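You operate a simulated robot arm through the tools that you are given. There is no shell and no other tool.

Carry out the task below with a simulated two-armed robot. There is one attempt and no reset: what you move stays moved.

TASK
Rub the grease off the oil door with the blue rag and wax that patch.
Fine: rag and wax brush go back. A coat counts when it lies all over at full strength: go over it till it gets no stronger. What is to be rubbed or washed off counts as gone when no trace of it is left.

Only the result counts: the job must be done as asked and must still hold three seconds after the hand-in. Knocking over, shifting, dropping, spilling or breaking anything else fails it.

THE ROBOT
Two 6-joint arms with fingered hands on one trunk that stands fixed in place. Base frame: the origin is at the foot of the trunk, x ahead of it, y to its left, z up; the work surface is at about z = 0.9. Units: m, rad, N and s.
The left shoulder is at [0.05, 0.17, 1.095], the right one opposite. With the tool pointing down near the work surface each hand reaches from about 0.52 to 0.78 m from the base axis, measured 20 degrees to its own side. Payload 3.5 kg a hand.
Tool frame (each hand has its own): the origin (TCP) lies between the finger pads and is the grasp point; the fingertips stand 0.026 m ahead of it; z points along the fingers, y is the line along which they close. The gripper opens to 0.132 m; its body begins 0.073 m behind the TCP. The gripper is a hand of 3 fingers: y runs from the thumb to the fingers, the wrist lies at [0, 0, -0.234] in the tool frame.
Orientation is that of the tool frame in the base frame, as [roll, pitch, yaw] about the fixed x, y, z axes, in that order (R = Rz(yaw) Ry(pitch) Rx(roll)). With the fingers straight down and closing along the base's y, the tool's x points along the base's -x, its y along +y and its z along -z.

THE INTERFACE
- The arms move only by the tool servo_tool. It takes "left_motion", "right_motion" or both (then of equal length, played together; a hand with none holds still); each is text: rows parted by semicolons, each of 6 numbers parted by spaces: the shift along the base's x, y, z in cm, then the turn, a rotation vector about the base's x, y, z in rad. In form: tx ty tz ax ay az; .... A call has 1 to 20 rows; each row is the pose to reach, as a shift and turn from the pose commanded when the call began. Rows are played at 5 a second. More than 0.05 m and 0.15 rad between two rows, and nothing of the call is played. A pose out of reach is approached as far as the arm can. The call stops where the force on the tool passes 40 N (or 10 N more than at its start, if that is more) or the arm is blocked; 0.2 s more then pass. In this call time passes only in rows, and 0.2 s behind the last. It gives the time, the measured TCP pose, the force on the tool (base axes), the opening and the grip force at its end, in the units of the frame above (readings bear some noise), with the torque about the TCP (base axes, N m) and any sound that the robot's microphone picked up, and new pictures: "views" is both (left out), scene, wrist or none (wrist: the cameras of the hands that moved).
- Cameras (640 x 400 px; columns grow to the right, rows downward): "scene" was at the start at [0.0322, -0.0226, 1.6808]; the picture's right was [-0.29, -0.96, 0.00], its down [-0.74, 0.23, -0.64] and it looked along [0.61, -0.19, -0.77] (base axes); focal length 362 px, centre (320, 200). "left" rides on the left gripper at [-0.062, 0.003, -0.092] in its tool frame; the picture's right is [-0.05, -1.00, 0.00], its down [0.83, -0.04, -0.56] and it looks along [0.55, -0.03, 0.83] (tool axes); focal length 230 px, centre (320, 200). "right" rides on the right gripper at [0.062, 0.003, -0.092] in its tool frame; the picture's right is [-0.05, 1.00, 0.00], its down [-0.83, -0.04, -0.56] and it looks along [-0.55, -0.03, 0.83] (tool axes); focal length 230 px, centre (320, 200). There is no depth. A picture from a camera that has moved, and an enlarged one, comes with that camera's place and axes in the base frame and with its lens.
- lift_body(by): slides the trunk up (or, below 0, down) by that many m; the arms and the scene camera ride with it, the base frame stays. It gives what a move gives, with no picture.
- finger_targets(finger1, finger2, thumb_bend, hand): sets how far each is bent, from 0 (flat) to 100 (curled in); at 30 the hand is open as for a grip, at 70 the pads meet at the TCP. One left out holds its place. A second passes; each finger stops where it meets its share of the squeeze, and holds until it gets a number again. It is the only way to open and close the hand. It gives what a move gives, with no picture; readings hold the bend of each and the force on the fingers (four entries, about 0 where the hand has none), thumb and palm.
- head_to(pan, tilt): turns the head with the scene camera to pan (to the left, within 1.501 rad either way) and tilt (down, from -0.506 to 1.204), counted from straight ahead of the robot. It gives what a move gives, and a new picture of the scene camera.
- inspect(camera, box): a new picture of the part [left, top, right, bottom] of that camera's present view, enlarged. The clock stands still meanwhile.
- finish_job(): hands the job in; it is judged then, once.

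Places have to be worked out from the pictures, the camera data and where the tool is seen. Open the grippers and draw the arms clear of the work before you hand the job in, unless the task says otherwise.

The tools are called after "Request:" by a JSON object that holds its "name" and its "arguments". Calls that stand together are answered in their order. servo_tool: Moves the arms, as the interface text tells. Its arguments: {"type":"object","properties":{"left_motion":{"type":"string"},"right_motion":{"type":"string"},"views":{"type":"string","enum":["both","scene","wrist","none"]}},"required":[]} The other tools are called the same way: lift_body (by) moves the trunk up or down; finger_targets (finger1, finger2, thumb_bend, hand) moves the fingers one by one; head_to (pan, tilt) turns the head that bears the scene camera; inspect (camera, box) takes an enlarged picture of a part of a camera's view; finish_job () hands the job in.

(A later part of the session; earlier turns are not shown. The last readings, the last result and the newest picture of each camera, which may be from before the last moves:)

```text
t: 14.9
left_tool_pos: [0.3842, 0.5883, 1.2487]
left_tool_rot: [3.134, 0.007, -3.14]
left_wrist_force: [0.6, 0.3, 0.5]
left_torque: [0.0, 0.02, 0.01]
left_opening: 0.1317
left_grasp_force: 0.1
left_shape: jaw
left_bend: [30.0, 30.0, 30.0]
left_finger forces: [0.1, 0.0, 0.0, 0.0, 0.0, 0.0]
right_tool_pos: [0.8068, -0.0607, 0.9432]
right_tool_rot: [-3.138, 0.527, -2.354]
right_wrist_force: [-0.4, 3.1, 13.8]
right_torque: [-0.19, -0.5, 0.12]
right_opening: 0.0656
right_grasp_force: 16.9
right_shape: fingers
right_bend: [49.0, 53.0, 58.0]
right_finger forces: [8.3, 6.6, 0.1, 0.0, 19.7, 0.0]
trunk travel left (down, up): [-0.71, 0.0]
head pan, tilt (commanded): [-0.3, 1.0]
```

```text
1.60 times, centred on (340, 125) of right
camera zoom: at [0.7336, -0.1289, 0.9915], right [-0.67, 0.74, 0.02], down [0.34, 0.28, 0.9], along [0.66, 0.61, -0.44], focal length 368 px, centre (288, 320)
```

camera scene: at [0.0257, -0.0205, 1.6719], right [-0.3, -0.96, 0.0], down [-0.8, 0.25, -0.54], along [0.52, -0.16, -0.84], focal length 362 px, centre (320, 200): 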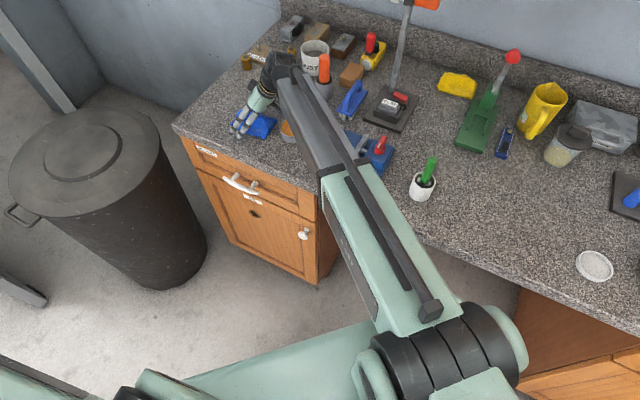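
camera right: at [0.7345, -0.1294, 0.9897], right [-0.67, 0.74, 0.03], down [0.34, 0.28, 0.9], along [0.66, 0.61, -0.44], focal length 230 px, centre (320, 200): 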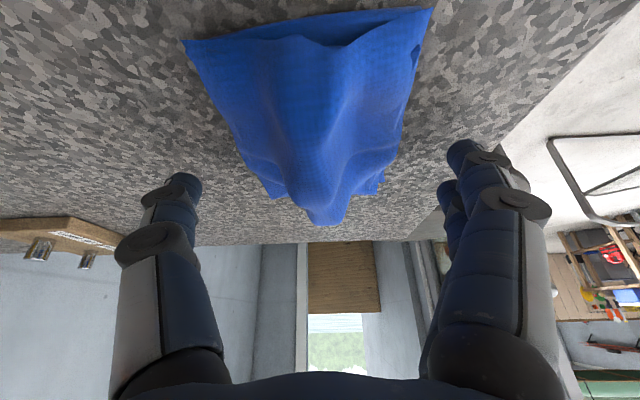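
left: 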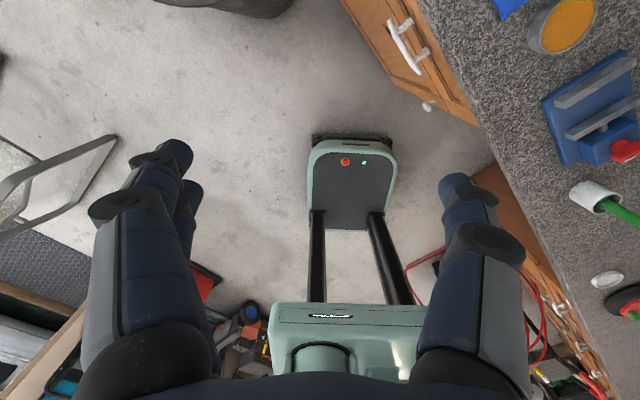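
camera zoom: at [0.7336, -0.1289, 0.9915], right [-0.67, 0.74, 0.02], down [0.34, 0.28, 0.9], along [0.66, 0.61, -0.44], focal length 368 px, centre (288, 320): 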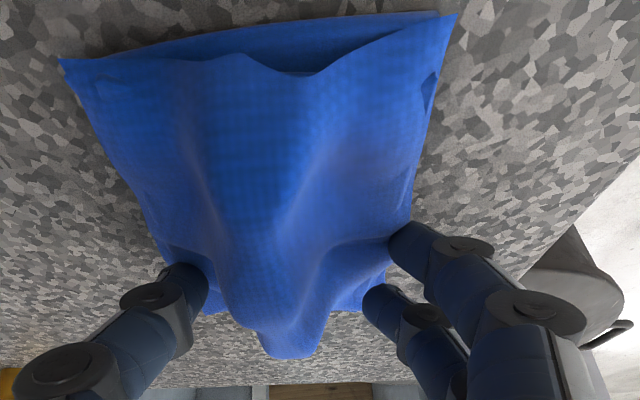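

The fingers stopped on the rag's spreading skirts (opening 6.6 cm, 14 N pushing up), so that grip is too low. I'll reopen, raise about 1.3 cm and pinch the steeper ridge instead.

Request:
{"name": "finger_targets", "arguments": {"hand": "right", "finger1": 35, "finger2": 35, "thumb_bend": 35}}

Request:
{"name": "servo_tool", "arguments": {"right_motion": "0 0 0.7 0 0 0; 0 0 1.3 0 0 0", "views": "wrist"}}

Request:
{"name": "finger_targets", "arguments": {"hand": "right", "finger1": 70, "finger2": 70, "thumb_bend": 70}}

Request:
{"name": "inspect", "arguments": {"camera": "right", "box": [140, 0, 540, 250]}}

Request:
{"name": "inspect", "arguments": {"camera": "scene", "box": [215, 60, 315, 150]}}

```text
t: 15.9
left_tool_pos: [0.385, 0.5888, 1.2477]
left_tool_rot: [3.136, 0.006, -3.14]
left_wrist_force: [0.2, -0.9, 0.5]
left_torque: [0.01, 0.0, -0.02]
left_opening: 0.1321
left_grasp_force: 0.1
left_shape: jaw
left_bend: [30.0, 30.0, 30.0]
left_finger forces: [0.1, 0.0, 0.1, 0.1, 0.0, 0.1]
right_tool_pos: [0.8075, -0.0618, 0.939]
right_tool_rot: [3.141, 0.524, -2.356]
right_wrist_force: [0.3, -1.1, -0.1]
right_torque: [0.01, -0.03, -0.02]
right_opening: 0.1176
right_grasp_force: 0.0
right_shape: fingers
right_bend: [35.0, 35.0, 35.0]
right_finger forces: [0.0, 0.0, 0.0, 0.1, 0.0, 0.0]
trunk travel left (down, up): [-0.71, 0.0]
head pan, tilt (commanded): [-0.3, 1.0]
```

```text
t: 16.5
left_tool_pos: [0.386, 0.5876, 1.2476]
left_tool_rot: [3.134, 0.006, 3.14]
left_wrist_force: [-0.5, 0.1, 0.1]
left_torque: [-0.02, -0.03, 0.01]
left_opening: 0.1317
left_grasp_force: 0.0
left_shape: jaw
left_bend: [30.0, 30.0, 30.0]
left_finger forces: [0.1, 0.1, 0.0, 0.0, 0.0, 0.0]
right_tool_pos: [0.8062, -0.0602, 0.9526]
right_tool_rot: [3.141, 0.525, -2.356]
right_wrist_force: [-0.2, -0.7, -0.6]
right_torque: [-0.02, 0.03, -0.01]
right_opening: 0.1176
right_grasp_force: 0.0
right_shape: fingers
right_bend: [35.0, 35.0, 35.0]
right_finger forces: [0.0, 0.0, 0.0, 0.0, 0.1, 0.0]
trunk travel left (down, up): [-0.71, 0.0]
head pan, tilt (commanded): [-0.3, 1.0]
camera right: at [0.7343, -0.1294, 1.0028], right [-0.67, 0.74, 0.03], down [0.34, 0.28, 0.9], along [0.65, 0.61, -0.44], focal length 230 px, centre (320, 200)
```

right: 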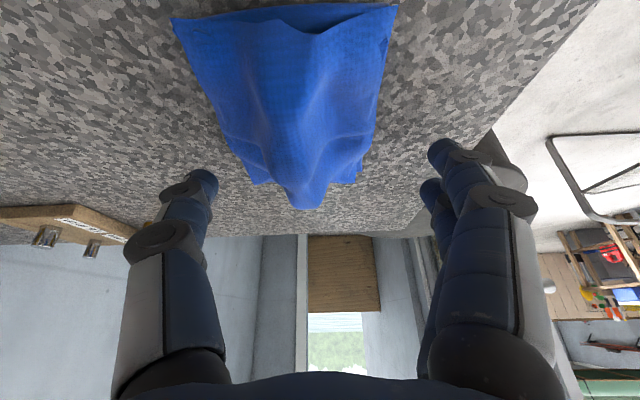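

```text
t: 17.5
left_tool_pos: [0.385, 0.5869, 1.2478]
left_tool_rot: [3.134, 0.006, 3.14]
left_wrist_force: [0.2, 0.0, -0.7]
left_torque: [0.02, -0.01, -0.01]
left_opening: 0.1322
left_grasp_force: 0.0
left_shape: jaw
left_bend: [30.0, 30.0, 30.0]
left_finger forces: [0.0, 0.1, 0.0, 0.1, 0.0, 0.1]
right_tool_pos: [0.8068, -0.0611, 0.9537]
right_tool_rot: [3.142, 0.527, -2.356]
right_wrist_force: [-0.1, 0.2, -0.5]
right_torque: [-0.03, 0.01, -0.02]
right_opening: 0.0215
right_grasp_force: 7.3
right_shape: fingers
right_bend: [65.0, 65.0, 66.0]
right_finger forces: [3.9, 4.1, 0.0, 0.1, 8.0, 0.0]
trunk travel left (down, up): [-0.71, 0.0]
head pan, tilt (commanded): [-0.3, 1.0]
```

```text
1.60 times, centred on (340, 125) of right
camera zoom: at [0.7344, -0.1295, 1.0027], right [-0.67, 0.74, 0.03], down [0.34, 0.28, 0.9], along [0.66, 0.61, -0.44], focal length 368 px, centre (288, 320)
```

zoom: 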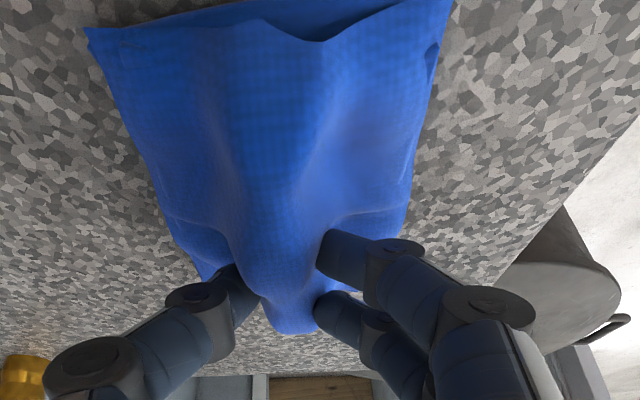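

```text
4.44 times, centred on (265, 105) of scene
camera zoom: at [0.0255, -0.0205, 1.6719], right [-0.3, -0.96, 0.0], down [-0.8, 0.25, -0.54], along [0.52, -0.16, -0.84], focal length 1609 px, centre (564, 622)
```

zoom: 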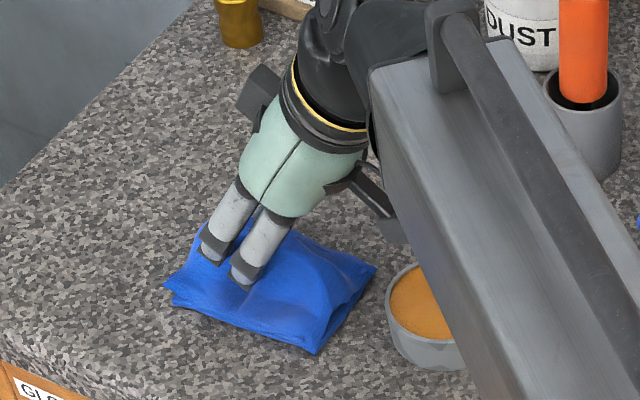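

Now the pads pinch the ridge itself (2.1 cm wide, 7 N, no upward push). I'll squeeze harder, then lift a few centimetres to check the hold.

Request:
{"name": "finger_targets", "arguments": {"hand": "right", "finger1": 85, "finger2": 85, "thumb_bend": 85}}

Request:
{"name": "servo_tool", "arguments": {"right_motion": "0 0 1 0 0 0; 0 0 2 0 0 0; -0.7 -0.7 4 0 0 0; -1.4 -1.4 6 0 0 0", "views": "both"}}

Request:
{"name": "inspect", "arguments": {"camera": "scene", "box": [215, 60, 315, 150]}}

```text
t: 18.5
left_tool_pos: [0.3842, 0.5879, 1.2477]
left_tool_rot: [3.134, 0.007, -3.141]
left_wrist_force: [0.2, -0.7, 0.1]
left_torque: [0.02, 0.02, -0.01]
left_opening: 0.1319
left_grasp_force: 0.0
left_shape: jaw
left_bend: [30.0, 30.0, 30.0]
left_finger forces: [0.0, 0.0, 0.0, 0.1, 0.1, 0.1]
right_tool_pos: [0.8074, -0.0603, 0.9537]
right_tool_rot: [3.141, 0.525, -2.356]
right_wrist_force: [1.0, -0.2, 2.7]
right_torque: [0.05, 0.09, 0.07]
right_opening: 0.0202
right_grasp_force: 22.5
right_shape: fingers
right_bend: [68.0, 68.0, 69.0]
right_finger forces: [11.3, 10.9, 0.0, 0.1, 22.5, 0.0]
trunk travel left (down, up): [-0.71, 0.0]
head pan, tilt (commanded): [-0.3, 1.0]
```

```text
t: 19.5
left_tool_pos: [0.3858, 0.5885, 1.2472]
left_tool_rot: [3.135, 0.006, 3.141]
left_wrist_force: [0.4, -0.1, 0.1]
left_torque: [0.0, -0.01, 0.0]
left_opening: 0.1316
left_grasp_force: 0.0
left_shape: jaw
left_bend: [30.0, 30.0, 30.0]
left_finger forces: [0.0, 0.0, 0.0, 0.1, 0.1, 0.0]
right_tool_pos: [0.7929, -0.0744, 1.0129]
right_tool_rot: [-3.141, 0.525, -2.355]
right_wrist_force: [0.7, 0.6, -1.1]
right_torque: [0.02, -0.01, 0.0]
right_opening: 0.0198
right_grasp_force: 22.9
right_shape: fingers
right_bend: [67.0, 67.0, 71.0]
right_finger forces: [11.5, 11.5, 0.0, 0.0, 22.9, 0.0]
trunk travel left (down, up): [-0.71, 0.0]
head pan, tilt (commanded): [-0.3, 1.0]
camera scene: at [0.0254, -0.0205, 1.6719], right [-0.3, -0.96, 0.0], down [-0.8, 0.25, -0.54], along [0.52, -0.16, -0.84], focal length 362 px, centre (320, 200)
camera right: at [0.7203, -0.143, 1.0628], right [-0.67, 0.74, 0.03], down [0.34, 0.28, 0.9], along [0.66, 0.61, -0.44], focal length 230 px, centre (320, 200)
```

scene: 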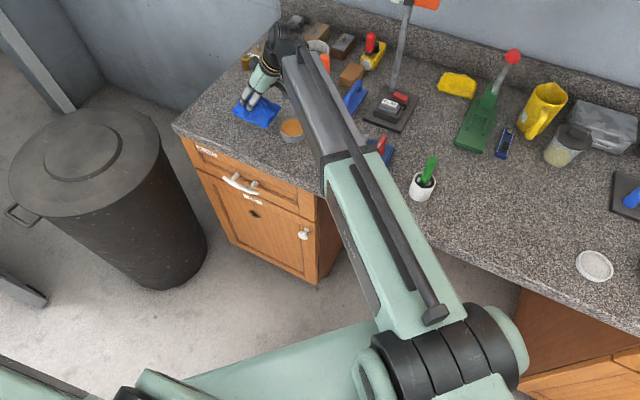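
right: 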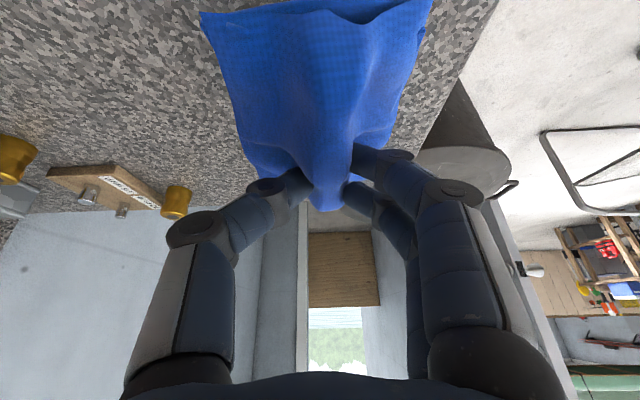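

```text
4.44 times, centred on (265, 105) of scene
camera zoom: at [0.0254, -0.0205, 1.6719], right [-0.3, -0.96, 0.0], down [-0.8, 0.25, -0.54], along [0.52, -0.16, -0.84], focal length 1609 px, centre (564, 622)
```

zoom: 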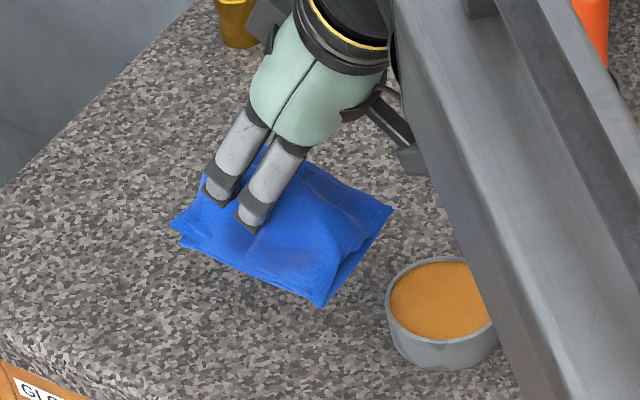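

The rag is lifted and holds its shape, with its flat bottom about 5.4 cm below the TCP. I'll carry it back off the counter into the free space in front of the cabinet.

Request:
{"name": "servo_tool", "arguments": {"right_motion": "-2.5 2.5 1.5 0 0 0; -5.5 5.5 3 0 0 0; -8.3 8.3 4 0 0 0; -11 11.1 4 0 0 0; -13.8 13.9 4 0 0 0; -16.5 16.6 4 0 0 0; -19.3 19.4 4 0 0 0", "views": "both"}}

```text
t: 21.1
left_tool_pos: [0.3852, 0.5888, 1.248]
left_tool_rot: [3.135, 0.008, 3.141]
left_wrist_force: [-0.3, 0.0, -0.7]
left_torque: [-0.01, 0.0, 0.03]
left_opening: 0.1319
left_grasp_force: 0.1
left_shape: jaw
left_bend: [30.0, 30.0, 30.0]
left_finger forces: [0.1, 0.0, 0.1, 0.1, 0.0, 0.0]
right_tool_pos: [0.5989, 0.1187, 1.0532]
right_tool_rot: [3.14, 0.525, -2.358]
right_wrist_force: [0.0, 0.1, -0.2]
right_torque: [-0.03, -0.01, 0.01]
right_opening: 0.0195
right_grasp_force: 22.8
right_shape: fingers
right_bend: [67.0, 67.0, 72.0]
right_finger forces: [11.4, 11.6, 0.0, 0.0, 22.8, 0.0]
trunk travel left (down, up): [-0.71, 0.0]
head pan, tilt (commanded): [-0.3, 1.0]
camera scene: at [0.0251, -0.0201, 1.6719], right [-0.3, -0.96, 0.0], down [-0.8, 0.25, -0.54], along [0.52, -0.16, -0.84], focal length 362 px, centre (320, 200)
camera right: at [0.5268, 0.0513, 1.1028], right [-0.67, 0.74, 0.03], down [0.34, 0.28, 0.9], along [0.66, 0.61, -0.44], focal length 230 px, centre (320, 200)
```

scene: 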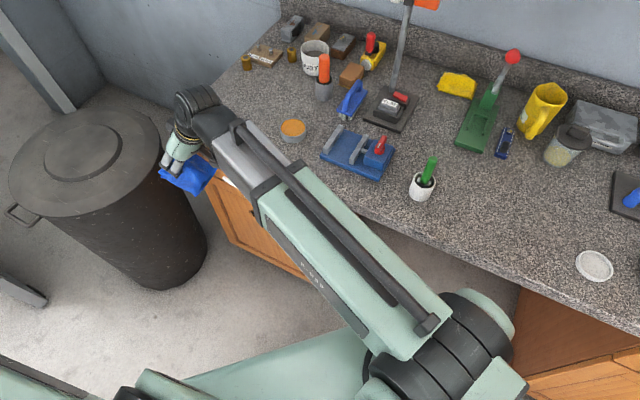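
right: 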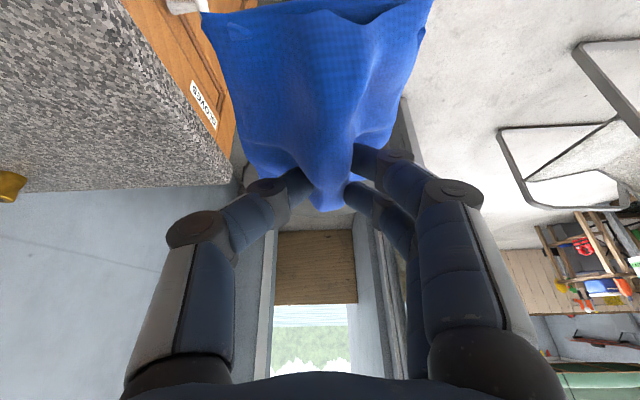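

Clear of the counter. Now I turn the hand 90° about the bench direction so the rag's flat bottom faces the door.

Request:
{"name": "servo_tool", "arguments": {"right_motion": "0 0 0 -0.0926 -0.0926 0; 0 0 0 -0.1851 -0.1851 0; 0 0 0 -0.2777 -0.2777 0; 0 0 0 -0.3702 -0.3702 0; 0 0 0 -0.4628 -0.4628 0; 0 0 0 -0.5554 -0.5554 0; 0 0 0 -0.6479 -0.6479 0; 0 0 0 -0.7405 -0.7405 0; 0 0 0 -0.833 -0.833 0; 0 0 0 -0.9256 -0.9256 0; 0 0 0 -1.0181 -1.0181 0; 0 0 0 -1.1107 -1.1107 0", "views": "both"}}

```text
t: 23.7
left_tool_pos: [0.3848, 0.588, 1.2481]
left_tool_rot: [3.134, 0.004, 3.141]
left_wrist_force: [-0.1, 0.0, 0.4]
left_torque: [-0.03, 0.0, -0.01]
left_opening: 0.1318
left_grasp_force: 0.0
left_shape: jaw
left_bend: [30.0, 30.0, 30.0]
left_finger forces: [0.0, 0.0, 0.0, 0.1, 0.1, 0.0]
right_tool_pos: [0.6014, 0.1191, 1.0531]
right_tool_rot: [-1.565, -0.002, -1.828]
right_wrist_force: [0.0, -0.6, -0.9]
right_torque: [0.05, 0.02, -0.02]
right_opening: 0.0198
right_grasp_force: 22.8
right_shape: fingers
right_bend: [66.0, 66.0, 72.0]
right_finger forces: [11.8, 11.5, 0.0, 0.0, 22.7, 0.0]
trunk travel left (down, up): [-0.71, 0.0]
head pan, tilt (commanded): [-0.3, 1.0]
camera scene: at [0.0256, -0.0205, 1.6719], right [-0.3, -0.96, 0.0], down [-0.8, 0.25, -0.54], along [0.52, -0.16, -0.84], focal length 362 px, centre (320, 200)
camera right: at [0.495, 0.0833, 1.0505], right [0.02, 0.05, -1.0], down [-0.32, 0.95, 0.04], along [0.95, 0.32, 0.03], focal length 230 px, centre (320, 200)
```

scene: 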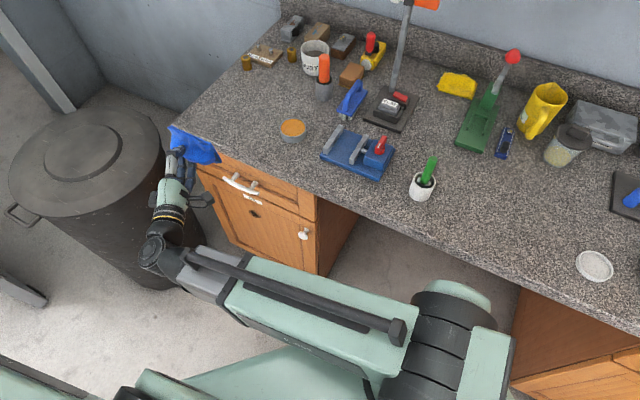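
right: 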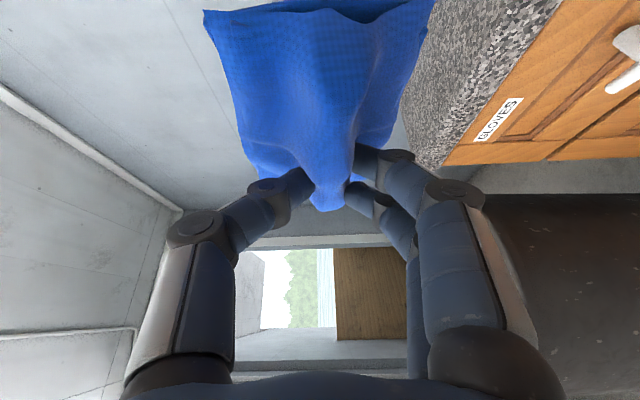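

The turn worked and the rag faces the cabinet. There is about 8 cm between rag and counter edge, so I'll lower the trunk by 0.40 m to door height.

Request:
{"name": "lift_body", "arguments": {"by": -0.4}}

Request:
{"name": "head_to", "arguments": {"pan": -0.2, "tilt": 0.85}}

Request:
{"name": "inspect", "arguments": {"camera": "right", "box": [0, 0, 640, 400]}}

```text
t: 27.6
left_tool_pos: [0.3857, 0.5874, 0.8476]
left_tool_rot: [3.135, 0.004, 3.142]
left_wrist_force: [0.1, 0.0, 0.9]
left_torque: [0.03, 0.01, -0.02]
left_opening: 0.132
left_grasp_force: 0.1
left_shape: jaw
left_bend: [30.0, 30.0, 30.0]
left_finger forces: [0.0, 0.1, 0.1, 0.1, 0.0, 0.1]
right_tool_pos: [0.5993, 0.1197, 0.6534]
right_tool_rot: [-1.569, -0.001, -1.829]
right_wrist_force: [0.0, 0.9, -1.0]
right_torque: [0.03, 0.01, 0.02]
right_opening: 0.0197
right_grasp_force: 23.2
right_shape: fingers
right_bend: [66.0, 66.0, 72.0]
right_finger forces: [11.8, 11.6, 0.0, 0.1, 22.8, 0.0]
trunk travel left (down, up): [-0.31, 0.4]
head pan, tilt (commanded): [-0.3, 1.0]
```

```text
t: 28.3
left_tool_pos: [0.386, 0.5878, 0.8471]
left_tool_rot: [3.134, 0.007, 3.14]
left_wrist_force: [-0.1, -0.7, -0.6]
left_torque: [0.03, 0.04, -0.02]
left_opening: 0.1319
left_grasp_force: 0.0
left_shape: jaw
left_bend: [30.0, 30.0, 30.0]
left_finger forces: [0.0, 0.0, 0.1, 0.1, 0.1, 0.0]
right_tool_pos: [0.6005, 0.1188, 0.6543]
right_tool_rot: [-1.569, 0.001, -1.833]
right_wrist_force: [-0.2, 0.2, 0.1]
right_torque: [0.01, 0.03, -0.01]
right_opening: 0.0197
right_grasp_force: 23.0
right_shape: fingers
right_bend: [66.0, 66.0, 72.0]
right_finger forces: [11.7, 11.6, 0.0, 0.0, 22.9, 0.0]
trunk travel left (down, up): [-0.31, 0.4]
head pan, tilt (commanded): [-0.201, 0.85]
camera scene: at [0.0355, -0.0155, 1.283], right [-0.2, -0.98, 0.0], down [-0.74, 0.15, -0.66], along [0.65, -0.13, -0.75], focal length 362 px, centre (320, 200)
```

scene: 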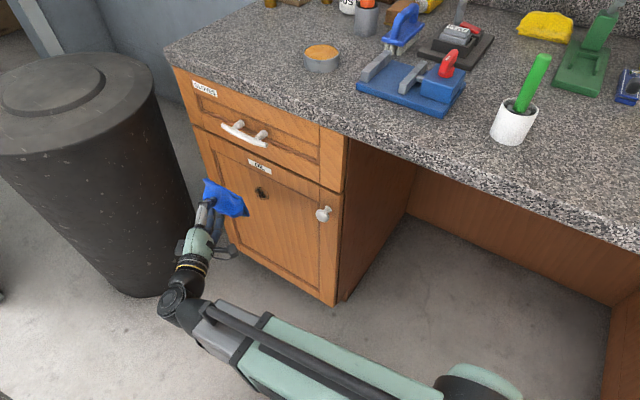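

```text
1.00 times, centred on (320, 200) of right (not enlarged: the box is as wide or as high as the picture)
camera zoom: at [0.4949, 0.0829, 0.6504], right [0.01, 0.05, -1.0], down [-0.32, 0.95, 0.04], along [0.95, 0.32, 0.03], focal length 230 px, centre (320, 200)
```

zoom: 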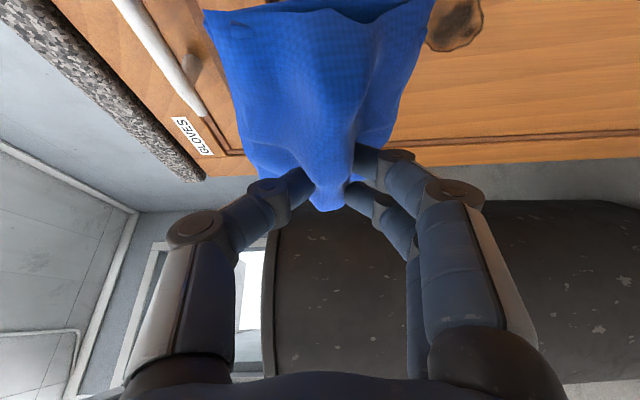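

The grease spot is visible in both cameras. I'll zoom in on it and the cabinet front to triangulate the door plane and spot.

Request:
{"name": "inspect", "arguments": {"camera": "scene", "box": [190, 100, 350, 200]}}

Request:
{"name": "inspect", "arguments": {"camera": "scene", "box": [230, 150, 310, 220]}}

Request:
{"name": "inspect", "arguments": {"camera": "right", "box": [400, 0, 560, 100]}}

```text
4.00 times, centred on (270, 150) of scene
camera zoom: at [0.0355, -0.0155, 1.283], right [-0.2, -0.98, 0.0], down [-0.74, 0.15, -0.66], along [0.65, -0.13, -0.75], focal length 1448 px, centre (520, 400)
```

zoom: 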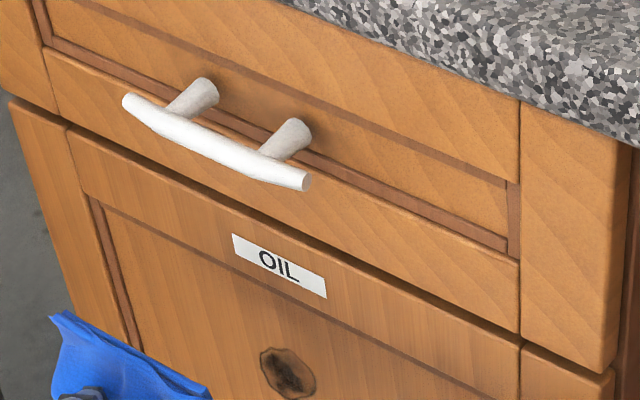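

```text
5.71 times, centred on (270, 185) of scene
camera zoom: at [0.0355, -0.0155, 1.283], right [-0.2, -0.98, 0.0], down [-0.74, 0.15, -0.66], along [0.65, -0.13, -0.75], focal length 2069 px, centre (606, 286)
```

zoom: 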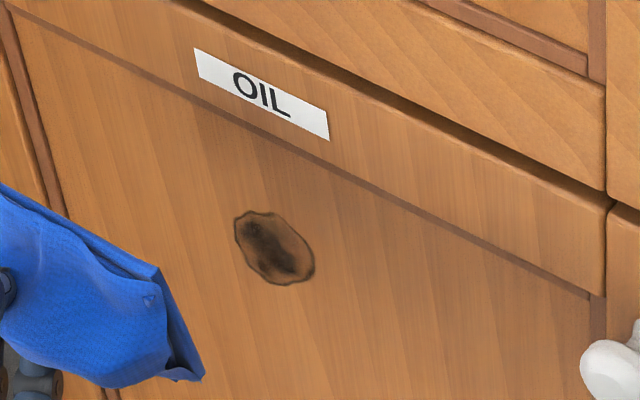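

```text
4.00 times, centred on (480, 50) of right
camera zoom: at [0.4949, 0.0829, 0.6504], right [0.01, 0.05, -1.0], down [-0.32, 0.95, 0.04], along [0.95, 0.32, 0.03], focal length 920 px, centre (-320, 800)
```

zoom: 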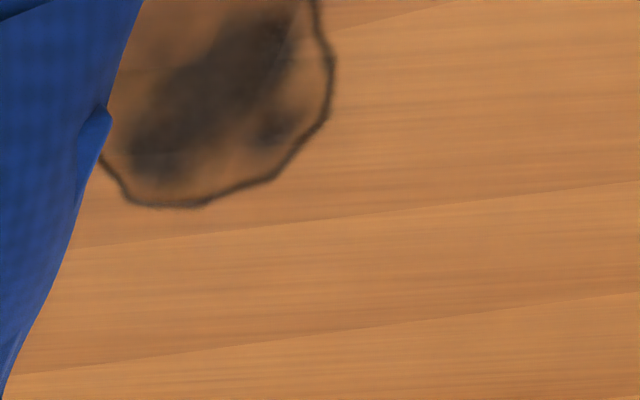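

Triangulating from the two trunk heights, the spot centre is about (0.737, 0.008, 0.532) and the door plane is some 3.5 cm behind the counter edge. I'll drop to that height and approach to about 3 cm from contact.

Request:
{"name": "servo_tool", "arguments": {"right_motion": "0 0 -4 0 0 0; 0 0 -8 0 0 0; 0 0 -12.2 0 0 0; 2.6 -1.7 -12.2 0 0 0; 5.2 -3.5 -12.2 0 0 0; 7.8 -5.2 -12.2 0 0 0", "views": "both"}}

Request:
{"name": "inspect", "arguments": {"camera": "scene", "box": [190, 130, 330, 260]}}

```text
t: 29.7
left_tool_pos: [0.3849, 0.5881, 0.8474]
left_tool_rot: [3.133, 0.006, 3.141]
left_wrist_force: [0.7, 0.3, 0.4]
left_torque: [-0.02, 0.0, 0.01]
left_opening: 0.1318
left_grasp_force: 0.2
left_shape: jaw
left_bend: [30.0, 30.0, 30.0]
left_finger forces: [0.1, 0.1, 0.0, 0.1, 0.0, 0.0]
right_tool_pos: [0.6791, 0.0674, 0.5313]
right_tool_rot: [-1.569, 0.0, -1.83]
right_wrist_force: [1.1, 0.2, -0.3]
right_torque: [0.03, 0.03, 0.01]
right_opening: 0.0198
right_grasp_force: 22.9
right_shape: fingers
right_bend: [66.0, 66.0, 72.0]
right_finger forces: [11.7, 11.7, 0.0, 0.0, 22.8, 0.0]
trunk travel left (down, up): [-0.31, 0.4]
head pan, tilt (commanded): [-0.201, 0.85]
camera scene: at [0.0355, -0.0155, 1.283], right [-0.2, -0.98, 0.0], down [-0.74, 0.15, -0.66], along [0.65, -0.13, -0.75], focal length 362 px, centre (320, 200)
camera right: at [0.5735, 0.031, 0.5281], right [0.01, 0.05, -1.0], down [-0.32, 0.95, 0.04], along [0.95, 0.32, 0.03], focal length 230 px, centre (320, 200)
```

scene: 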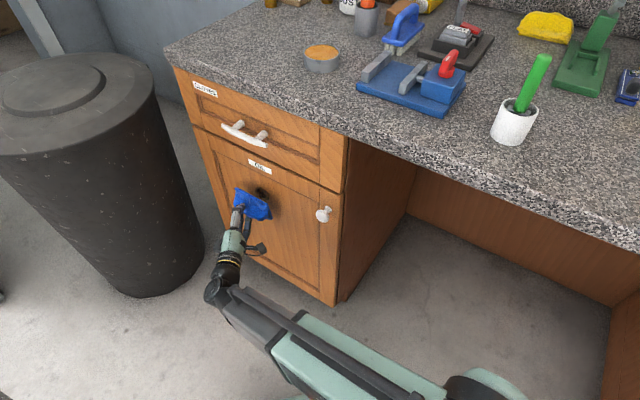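
right: 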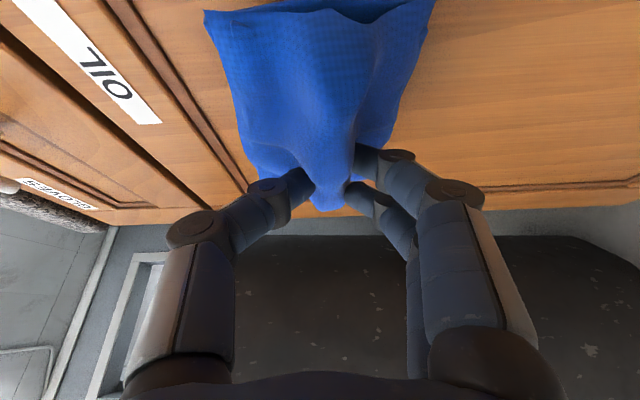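

```text
3.08 times, centred on (260, 195) of scene
camera zoom: at [0.0355, -0.0155, 1.283], right [-0.2, -0.98, 0.0], down [-0.74, 0.15, -0.66], along [0.65, -0.13, -0.75], focal length 1114 px, centre (505, 215)
```

zoom: 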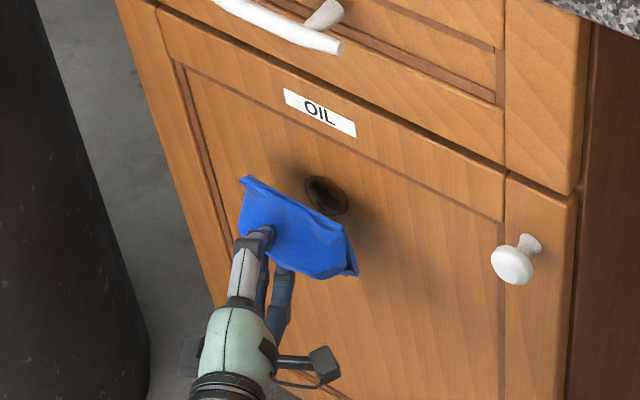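

The rag hangs in front of the spot, squared to the door. I'll creep toward the door in 5 mm steps and watch the force.

Request:
{"name": "servo_tool", "arguments": {"right_motion": "0.5 -0.5 0 0 0 0; 1.0 -1.0 0 0 0 0; 1.4 -1.4 0 0 0 0; 1.75 -1.75 0 0 0 0; 2.0 -2.0 0 0 0 0", "views": "scene"}}

Request:
{"name": "inspect", "arguments": {"camera": "scene", "box": [190, 130, 330, 260]}}

```text
t: 30.9
left_tool_pos: [0.3859, 0.5874, 0.848]
left_tool_rot: [3.134, 0.008, -3.142]
left_wrist_force: [0.4, 0.8, 0.5]
left_torque: [0.0, -0.04, 0.01]
left_opening: 0.1317
left_grasp_force: 0.0
left_shape: jaw
left_bend: [30.0, 30.0, 30.0]
left_finger forces: [0.1, 0.0, 0.0, 0.0, 0.0, 0.0]
right_tool_pos: [0.6978, 0.049, 0.5313]
right_tool_rot: [-1.569, 0.0, -1.829]
right_wrist_force: [-6.1, 7.4, 3.5]
right_torque: [0.23, 0.17, 0.11]
right_opening: 0.0204
right_grasp_force: 23.6
right_shape: fingers
right_bend: [69.0, 69.0, 72.0]
right_finger forces: [12.5, 9.9, 0.1, 0.1, 25.5, 0.1]
trunk travel left (down, up): [-0.31, 0.4]
head pan, tilt (commanded): [-0.201, 0.85]
camera scene: at [0.0348, -0.0151, 1.2831], right [-0.2, -0.98, 0.0], down [-0.74, 0.15, -0.66], along [0.65, -0.13, -0.75], focal length 362 px, centre (320, 200)
```

scene: 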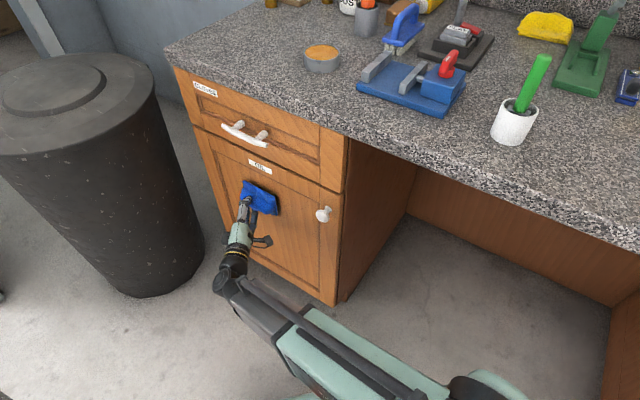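

```text
3.08 times, centred on (260, 195) of scene
camera zoom: at [0.0348, -0.0151, 1.2831], right [-0.2, -0.98, 0.0], down [-0.74, 0.15, -0.66], along [0.65, -0.13, -0.75], focal length 1114 px, centre (505, 215)
```

zoom: 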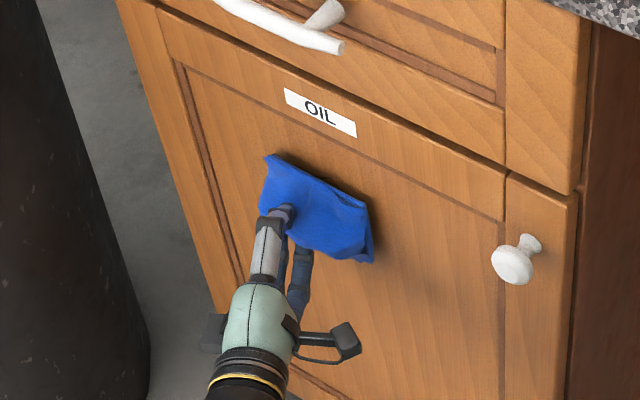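

Contact is made at about 9.5 N with the rag covering the whole spot. I'll rub up and down and sideways over the patch.

Request:
{"name": "servo_tool", "arguments": {"right_motion": "0 0 1.5 0 0 0; 0 0 3 0 0 0; 1 1 3 0 0 0; 1 1 1 0 0 0; 1 1 -1 0 0 0; 1 1 -3 0 0 0; 0 0 -3 0 0 0; 0 0 -1 0 0 0; 0 0 1 0 0 0; 0 0 3 0 0 0; -1 -1 3 0 0 0; -1 -1 1 0 0 0; -1 -1 -1 0 0 0; -1 -1 -3 0 0 0; -2 -2 -2 0 0 0; -1 -1 0 0 0 0; 0.5 0.5 0 0 0 0; 2 2 0 0 0 0; 1 1 0 0 0 0; 0 0 0 0 0 0", "views": "scene"}}

Request:
{"name": "inspect", "arguments": {"camera": "scene", "box": [190, 130, 330, 260]}}

```text
t: 35.1
left_tool_pos: [0.3851, 0.5878, 0.8474]
left_tool_rot: [3.133, 0.005, -3.14]
left_wrist_force: [-0.6, -0.8, 0.7]
left_torque: [-0.01, -0.02, 0.0]
left_opening: 0.1316
left_grasp_force: 0.0
left_shape: jaw
left_bend: [30.0, 30.0, 30.0]
left_finger forces: [0.1, 0.0, 0.0, 0.0, 0.1, 0.1]
right_tool_pos: [0.6971, 0.0484, 0.5309]
right_tool_rot: [-1.57, 0.002, -1.83]
right_wrist_force: [-2.2, 4.4, -0.3]
right_torque: [0.22, 0.09, 0.05]
right_opening: 0.021
right_grasp_force: 21.7
right_shape: fingers
right_bend: [69.0, 69.0, 72.0]
right_finger forces: [12.3, 10.1, 0.0, 0.0, 21.8, 0.0]
trunk travel left (down, up): [-0.31, 0.4]
head pan, tilt (commanded): [-0.201, 0.85]
camera scene: at [0.0356, -0.0153, 1.283], right [-0.2, -0.98, 0.0], down [-0.74, 0.15, -0.66], along [0.65, -0.13, -0.75], focal length 362 px, centre (320, 200)
```

scene: 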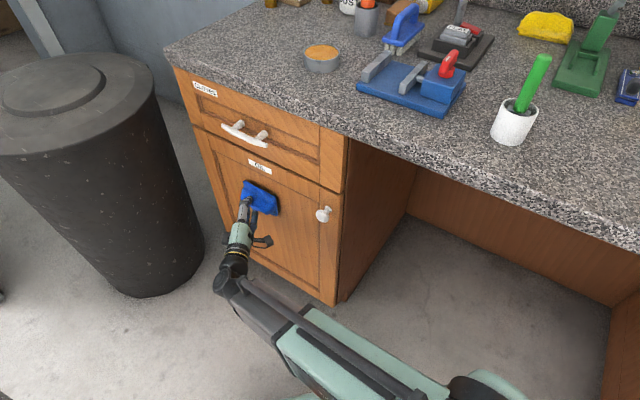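

```text
3.08 times, centred on (260, 195) of scene
camera zoom: at [0.0356, -0.0153, 1.283], right [-0.2, -0.98, 0.0], down [-0.74, 0.15, -0.66], along [0.65, -0.13, -0.75], focal length 1114 px, centre (505, 215)
```

zoom: 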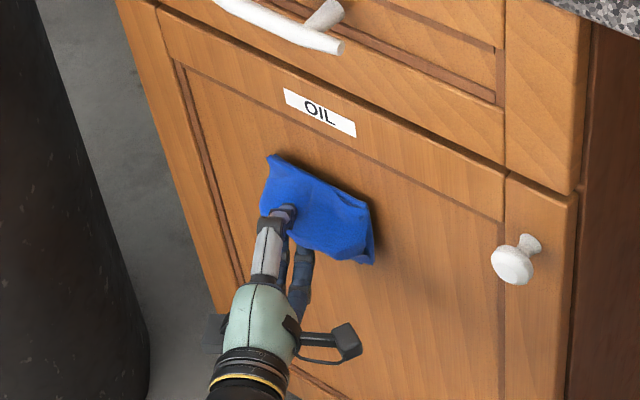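

Force is still a few newtons. I'll back off 9 cm along the door normal to see what remains of the spot.

Request:
{"name": "servo_tool", "arguments": {"right_motion": "-2 2 0 0 0 0; -4 4 0 0 0 0; -6.4 6.4 0 0 0 0", "views": "both"}}

Request:
{"name": "inspect", "arguments": {"camera": "scene", "box": [220, 150, 320, 230]}}

Request:
{"name": "inspect", "arguments": {"camera": "right", "box": [180, 0, 460, 220]}}

```text
t: 35.9
left_tool_pos: [0.3851, 0.588, 0.8466]
left_tool_rot: [3.135, 0.005, -3.141]
left_wrist_force: [0.5, 0.3, 0.6]
left_torque: [0.02, -0.01, 0.0]
left_opening: 0.1319
left_grasp_force: 0.0
left_shape: jaw
left_bend: [30.0, 30.0, 30.0]
left_finger forces: [0.1, 0.0, 0.0, 0.0, 0.1, 0.0]
right_tool_pos: [0.6341, 0.111, 0.5304]
right_tool_rot: [-1.568, -0.002, -1.831]
right_wrist_force: [-0.4, -0.4, -1.1]
right_torque: [0.02, -0.01, -0.01]
right_opening: 0.0204
right_grasp_force: 21.7
right_shape: fingers
right_bend: [67.0, 67.0, 73.0]
right_finger forces: [10.9, 11.2, 0.0, 0.0, 21.6, 0.0]
trunk travel left (down, up): [-0.31, 0.4]
head pan, tilt (commanded): [-0.201, 0.85]
camera scene: at [0.0356, -0.0156, 1.283], right [-0.2, -0.98, 0.0], down [-0.74, 0.15, -0.66], along [0.65, -0.13, -0.75], focal length 362 px, centre (320, 200)
camera right: at [0.5286, 0.0745, 0.5285], right [0.01, 0.05, -1.0], down [-0.32, 0.95, 0.04], along [0.95, 0.32, 0.03], focal length 230 px, centre (320, 200)
```

scene: 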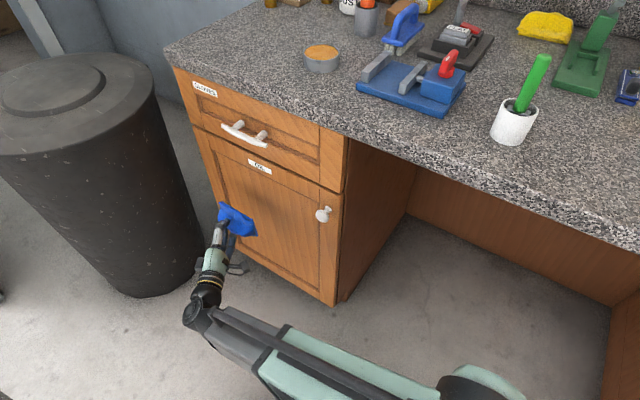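
right: 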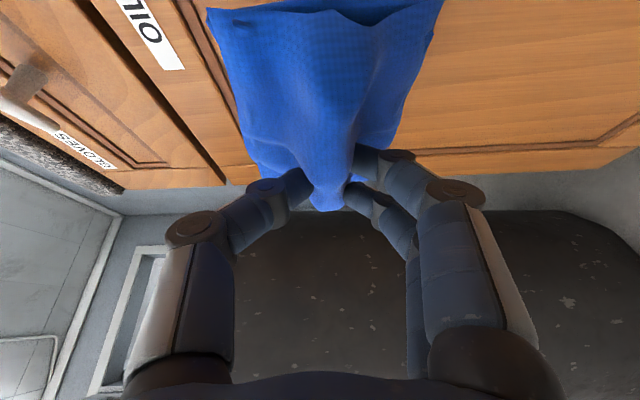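

```text
5.00 times, centred on (270, 190) of scene
camera zoom: at [0.0356, -0.0156, 1.283], right [-0.2, -0.98, 0.0], down [-0.74, 0.15, -0.66], along [0.65, -0.13, -0.75], focal length 1810 px, centre (570, 250)
```

zoom: 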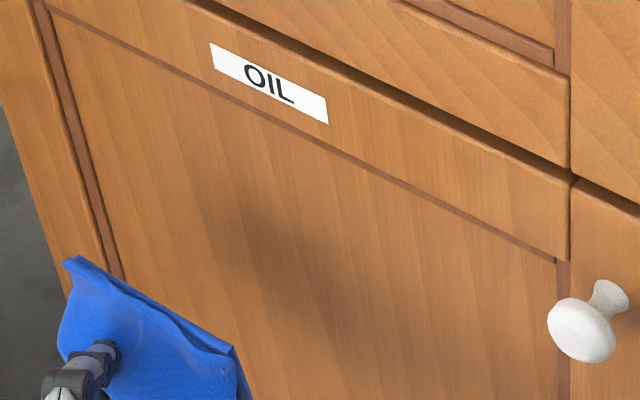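

```text
1.82 times, centred on (320, 110) of right
camera zoom: at [0.5286, 0.0745, 0.5285], right [0.01, 0.05, -1.0], down [-0.32, 0.95, 0.04], along [0.95, 0.32, 0.03], focal length 418 px, centre (320, 364)
```

zoom: 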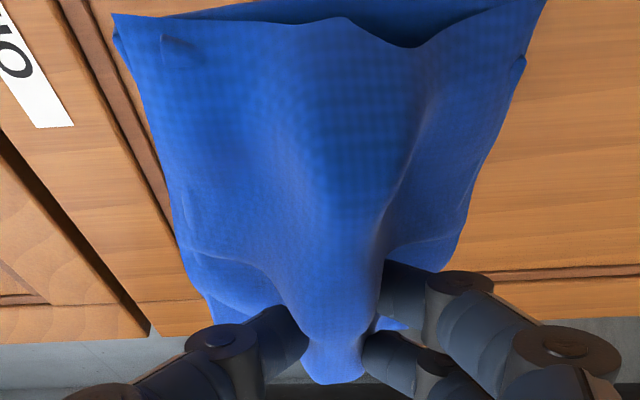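

The dark outline is gone; a soft dark shade remains, which may just be the hand's shadow. I'll draw back further and lower so I can compare.

Request:
{"name": "servo_tool", "arguments": {"right_motion": "-2 2 -2 0 0 0; -4 4 -4 0 0 0; -6 6 -7 0 0 0; -7 7 -11 0 0 0; -7 7 -15 0 0 0", "views": "scene"}}

Request:
{"name": "inspect", "arguments": {"camera": "scene", "box": [230, 150, 310, 220]}}

Request:
{"name": "inspect", "arguments": {"camera": "scene", "box": [245, 170, 285, 205]}}

```text
t: 37.1
left_tool_pos: [0.3852, 0.5886, 0.8477]
left_tool_rot: [3.135, 0.006, -3.141]
left_wrist_force: [0.1, 0.3, 0.0]
left_torque: [-0.01, -0.01, 0.01]
left_opening: 0.1318
left_grasp_force: 0.1
left_shape: jaw
left_bend: [30.0, 30.0, 30.0]
left_finger forces: [0.1, 0.0, 0.0, 0.1, 0.0, 0.0]
right_tool_pos: [0.5646, 0.1811, 0.3808]
right_tool_rot: [-1.57, 0.002, -1.831]
right_wrist_force: [-0.2, -0.1, -0.5]
right_torque: [0.03, 0.03, 0.02]
right_opening: 0.0201
right_grasp_force: 21.7
right_shape: fingers
right_bend: [67.0, 67.0, 73.0]
right_finger forces: [10.9, 11.3, 0.0, 0.0, 21.6, 0.0]
trunk travel left (down, up): [-0.31, 0.4]
head pan, tilt (commanded): [-0.201, 0.85]
camera scene: at [0.0355, -0.0155, 1.283], right [-0.2, -0.98, 0.0], down [-0.74, 0.15, -0.66], along [0.65, -0.13, -0.75], focal length 362 px, centre (320, 200)
```

scene: 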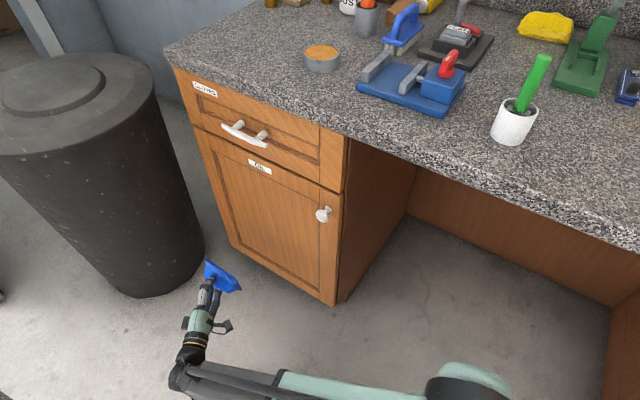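

```text
5.71 times, centred on (270, 185) of scene
camera zoom: at [0.0355, -0.0155, 1.283], right [-0.2, -0.98, 0.0], down [-0.74, 0.15, -0.66], along [0.65, -0.13, -0.75], focal length 2069 px, centre (606, 286)
```

zoom: 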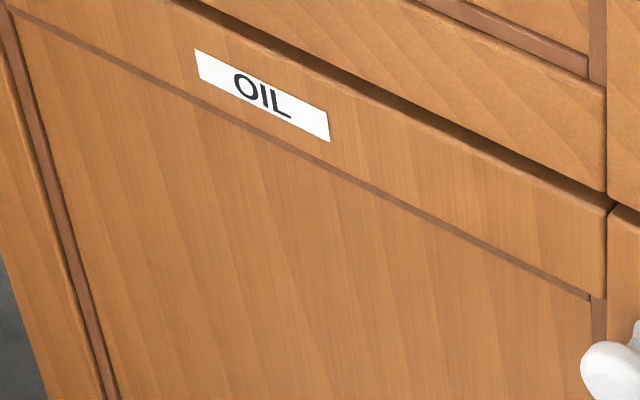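

```text
11.43 times, centred on (265, 188) of scene
camera zoom: at [0.0355, -0.0155, 1.283], right [-0.2, -0.98, 0.0], down [-0.74, 0.15, -0.66], along [0.65, -0.13, -0.75], focal length 4138 px, centre (949, 343)
```

zoom: 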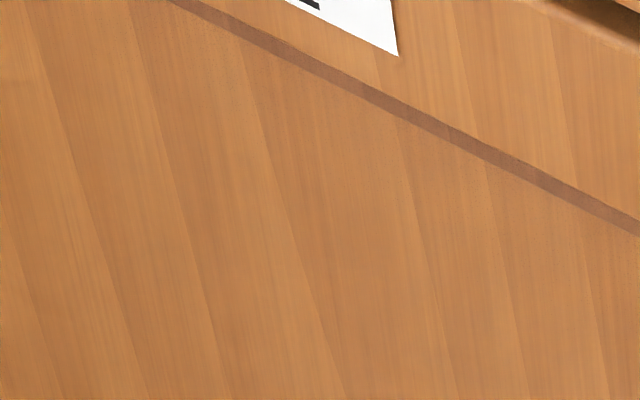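

No trace is visible even at 11x zoom. To be safe against a faint residue, I'll give the patch a second, slightly firmer rub.

Request:
{"name": "servo_tool", "arguments": {"right_motion": "0 0 4 0 0 0; 0 0 8 0 0 0; 1 -1 12 0 0 0; 3 -3 15 0 0 0; 6 -6 15 0 0 0; 9 -9 15 0 0 0; 11.5 -11.5 15 0 0 0; 12.7 -12.7 15 0 0 0; 13.4 -13.4 15 0 0 0; 13.7 -13.7 15 0 0 0", "views": "scene"}}

Request:
{"name": "servo_tool", "arguments": {"right_motion": "0 0 1.5 0 0 0; 0 0 3 0 0 0; 1 1 3 0 0 0; 1 1 1 0 0 0; 1 1 -1 0 0 0; 1 1 -3 0 0 0; 0 0 -3 0 0 0; 0 0 -1 0 0 0; 0 0 1 0 0 0; 0 0 3 0 0 0; -1 -1 3 0 0 0; -1 -1 1 0 0 0; -1 -1 -1 0 0 0; -1 -1 -3 0 0 0; -2 -2 -2 0 0 0; -1 -1 0 0 0 0; 0.5 0.5 0 0 0 0; 2 2 0 0 0 0; 1 1 0 0 0 0; 0 0 0 0 0 0", "views": "scene"}}

```text
t: 39.3
left_tool_pos: [0.3827, 0.59, 0.848]
left_tool_rot: [3.135, 0.007, -3.141]
left_wrist_force: [-0.1, 0.0, 0.3]
left_torque: [0.0, 0.01, 0.03]
left_opening: 0.1318
left_grasp_force: 0.0
left_shape: jaw
left_bend: [30.0, 30.0, 30.0]
left_finger forces: [0.0, 0.0, 0.0, 0.0, 0.0, 0.0]
right_tool_pos: [0.699, 0.0465, 0.5329]
right_tool_rot: [-1.569, -0.001, -1.826]
right_wrist_force: [-23.1, 14.7, 3.1]
right_torque: [0.41, 0.27, 0.09]
right_opening: 0.0208
right_grasp_force: 30.8
right_shape: fingers
right_bend: [70.0, 70.0, 72.0]
right_finger forces: [22.1, 10.3, 0.0, 0.1, 28.8, 0.0]
trunk travel left (down, up): [-0.31, 0.4]
head pan, tilt (commanded): [-0.201, 0.85]
camera scene: at [0.0339, -0.0147, 1.2831], right [-0.2, -0.98, 0.0], down [-0.74, 0.15, -0.66], along [0.65, -0.13, -0.75], focal length 362 px, centre (320, 200)
```

scene: 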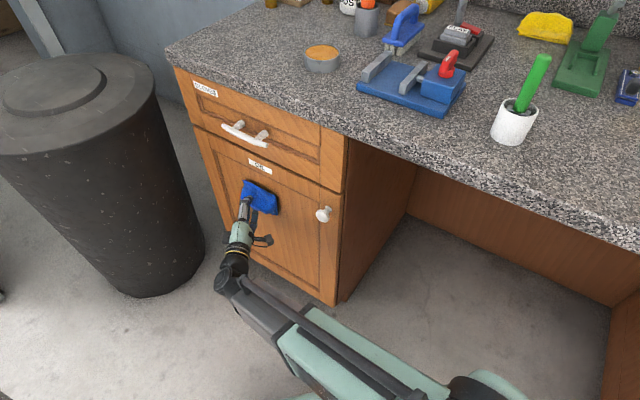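

```text
t: 40.0
left_tool_pos: [0.3861, 0.587, 0.8486]
left_tool_rot: [3.135, 0.005, 3.14]
left_wrist_force: [0.5, -0.1, 0.2]
left_torque: [-0.05, 0.03, 0.03]
left_opening: 0.1319
left_grasp_force: 0.0
left_shape: jaw
left_bend: [30.0, 30.0, 30.0]
left_finger forces: [0.1, 0.0, 0.0, 0.0, 0.1, 0.0]
right_tool_pos: [0.7023, 0.0494, 0.5596]
right_tool_rot: [-1.574, 0.0, -1.824]
right_wrist_force: [-10.3, 8.3, -2.1]
right_torque: [0.35, 0.36, -0.02]
right_opening: 0.0206
right_grasp_force: 28.1
right_shape: fingers
right_bend: [70.0, 69.0, 73.0]
right_finger forces: [21.8, 11.3, 0.0, 0.0, 22.5, 0.0]
trunk travel left (down, up): [-0.31, 0.4]
head pan, tilt (commanded): [-0.201, 0.85]
stopped in row 3 (right hand): the force on the tool passed its limit at 41 N (the readings are from after the stop); the commanded pose is now the measured one
camera scene: at [0.0357, -0.0154, 1.2833], right [-0.2, -0.98, 0.0], down [-0.74, 0.15, -0.66], along [0.65, -0.13, -0.75], focal length 362 px, centre (320, 200)
```

scene: 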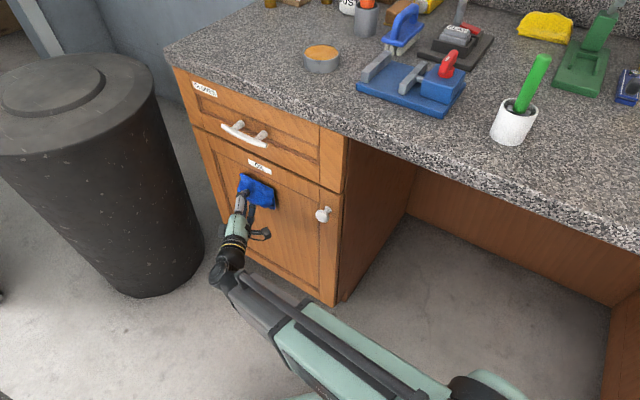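

The firmer press hit the force limit, so the press was too deep. I'll ease off 1.5 mm and continue rubbing lightly over the whole patch.

Request:
{"name": "servo_tool", "arguments": {"right_motion": "-0.15 0.15 -1 0 0 0; -0.15 0.15 -2.5 0 0 0; -0.15 0.15 -4 0 0 0; -0.15 0.15 -5.5 0 0 0; -1.15 -0.85 -5.5 0 0 0; -1.15 -0.85 -4 0 0 0; -1.15 -0.85 -2.5 0 0 0; -1.15 -0.85 -1 0 0 0; -0.15 0.15 -1 0 0 0; 0.85 1.15 -1 0 0 0; 0.85 1.15 -2.5 0 0 0; 0.85 1.15 -4 0 0 0; 0.85 1.15 -5.5 0 0 0; -0.15 0.15 -5 0 0 0; -0.15 0.15 -3.5 0 0 0; -0.15 0.15 -2 0 0 0; -1.15 -0.85 -2.7 0 0 0; 0.85 1.15 -2.7 0 0 0; -0.15 0.15 -2.7 0 0 0; -0.15 0.15 -2.7 0 0 0", "views": "scene"}}

```text
t: 44.2
left_tool_pos: [0.3854, 0.5887, 0.8482]
left_tool_rot: [3.134, 0.007, -3.141]
left_wrist_force: [-0.4, -1.6, -0.7]
left_torque: [0.01, 0.03, 0.03]
left_opening: 0.1318
left_grasp_force: 0.0
left_shape: jaw
left_bend: [30.0, 30.0, 30.0]
left_finger forces: [0.0, 0.0, 0.1, 0.0, 0.1, 0.0]
right_tool_pos: [0.701, 0.0518, 0.5328]
right_tool_rot: [-1.573, 0.0, -1.828]
right_wrist_force: [-2.5, 4.6, -0.2]
right_torque: [0.23, 0.07, 0.05]
right_opening: 0.0211
right_grasp_force: 23.1
right_shape: fingers
right_bend: [68.0, 68.0, 73.0]
right_finger forces: [15.1, 9.7, 0.0, 0.0, 21.8, 0.0]
trunk travel left (down, up): [-0.31, 0.4]
head pan, tilt (commanded): [-0.201, 0.85]
camera scene: at [0.0354, -0.0153, 1.283], right [-0.2, -0.98, 0.0], down [-0.74, 0.15, -0.66], along [0.65, -0.13, -0.75], focal length 362 px, centre (320, 200)
```

scene: 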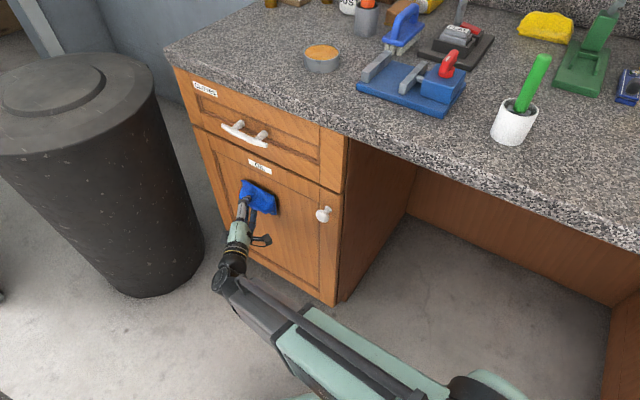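

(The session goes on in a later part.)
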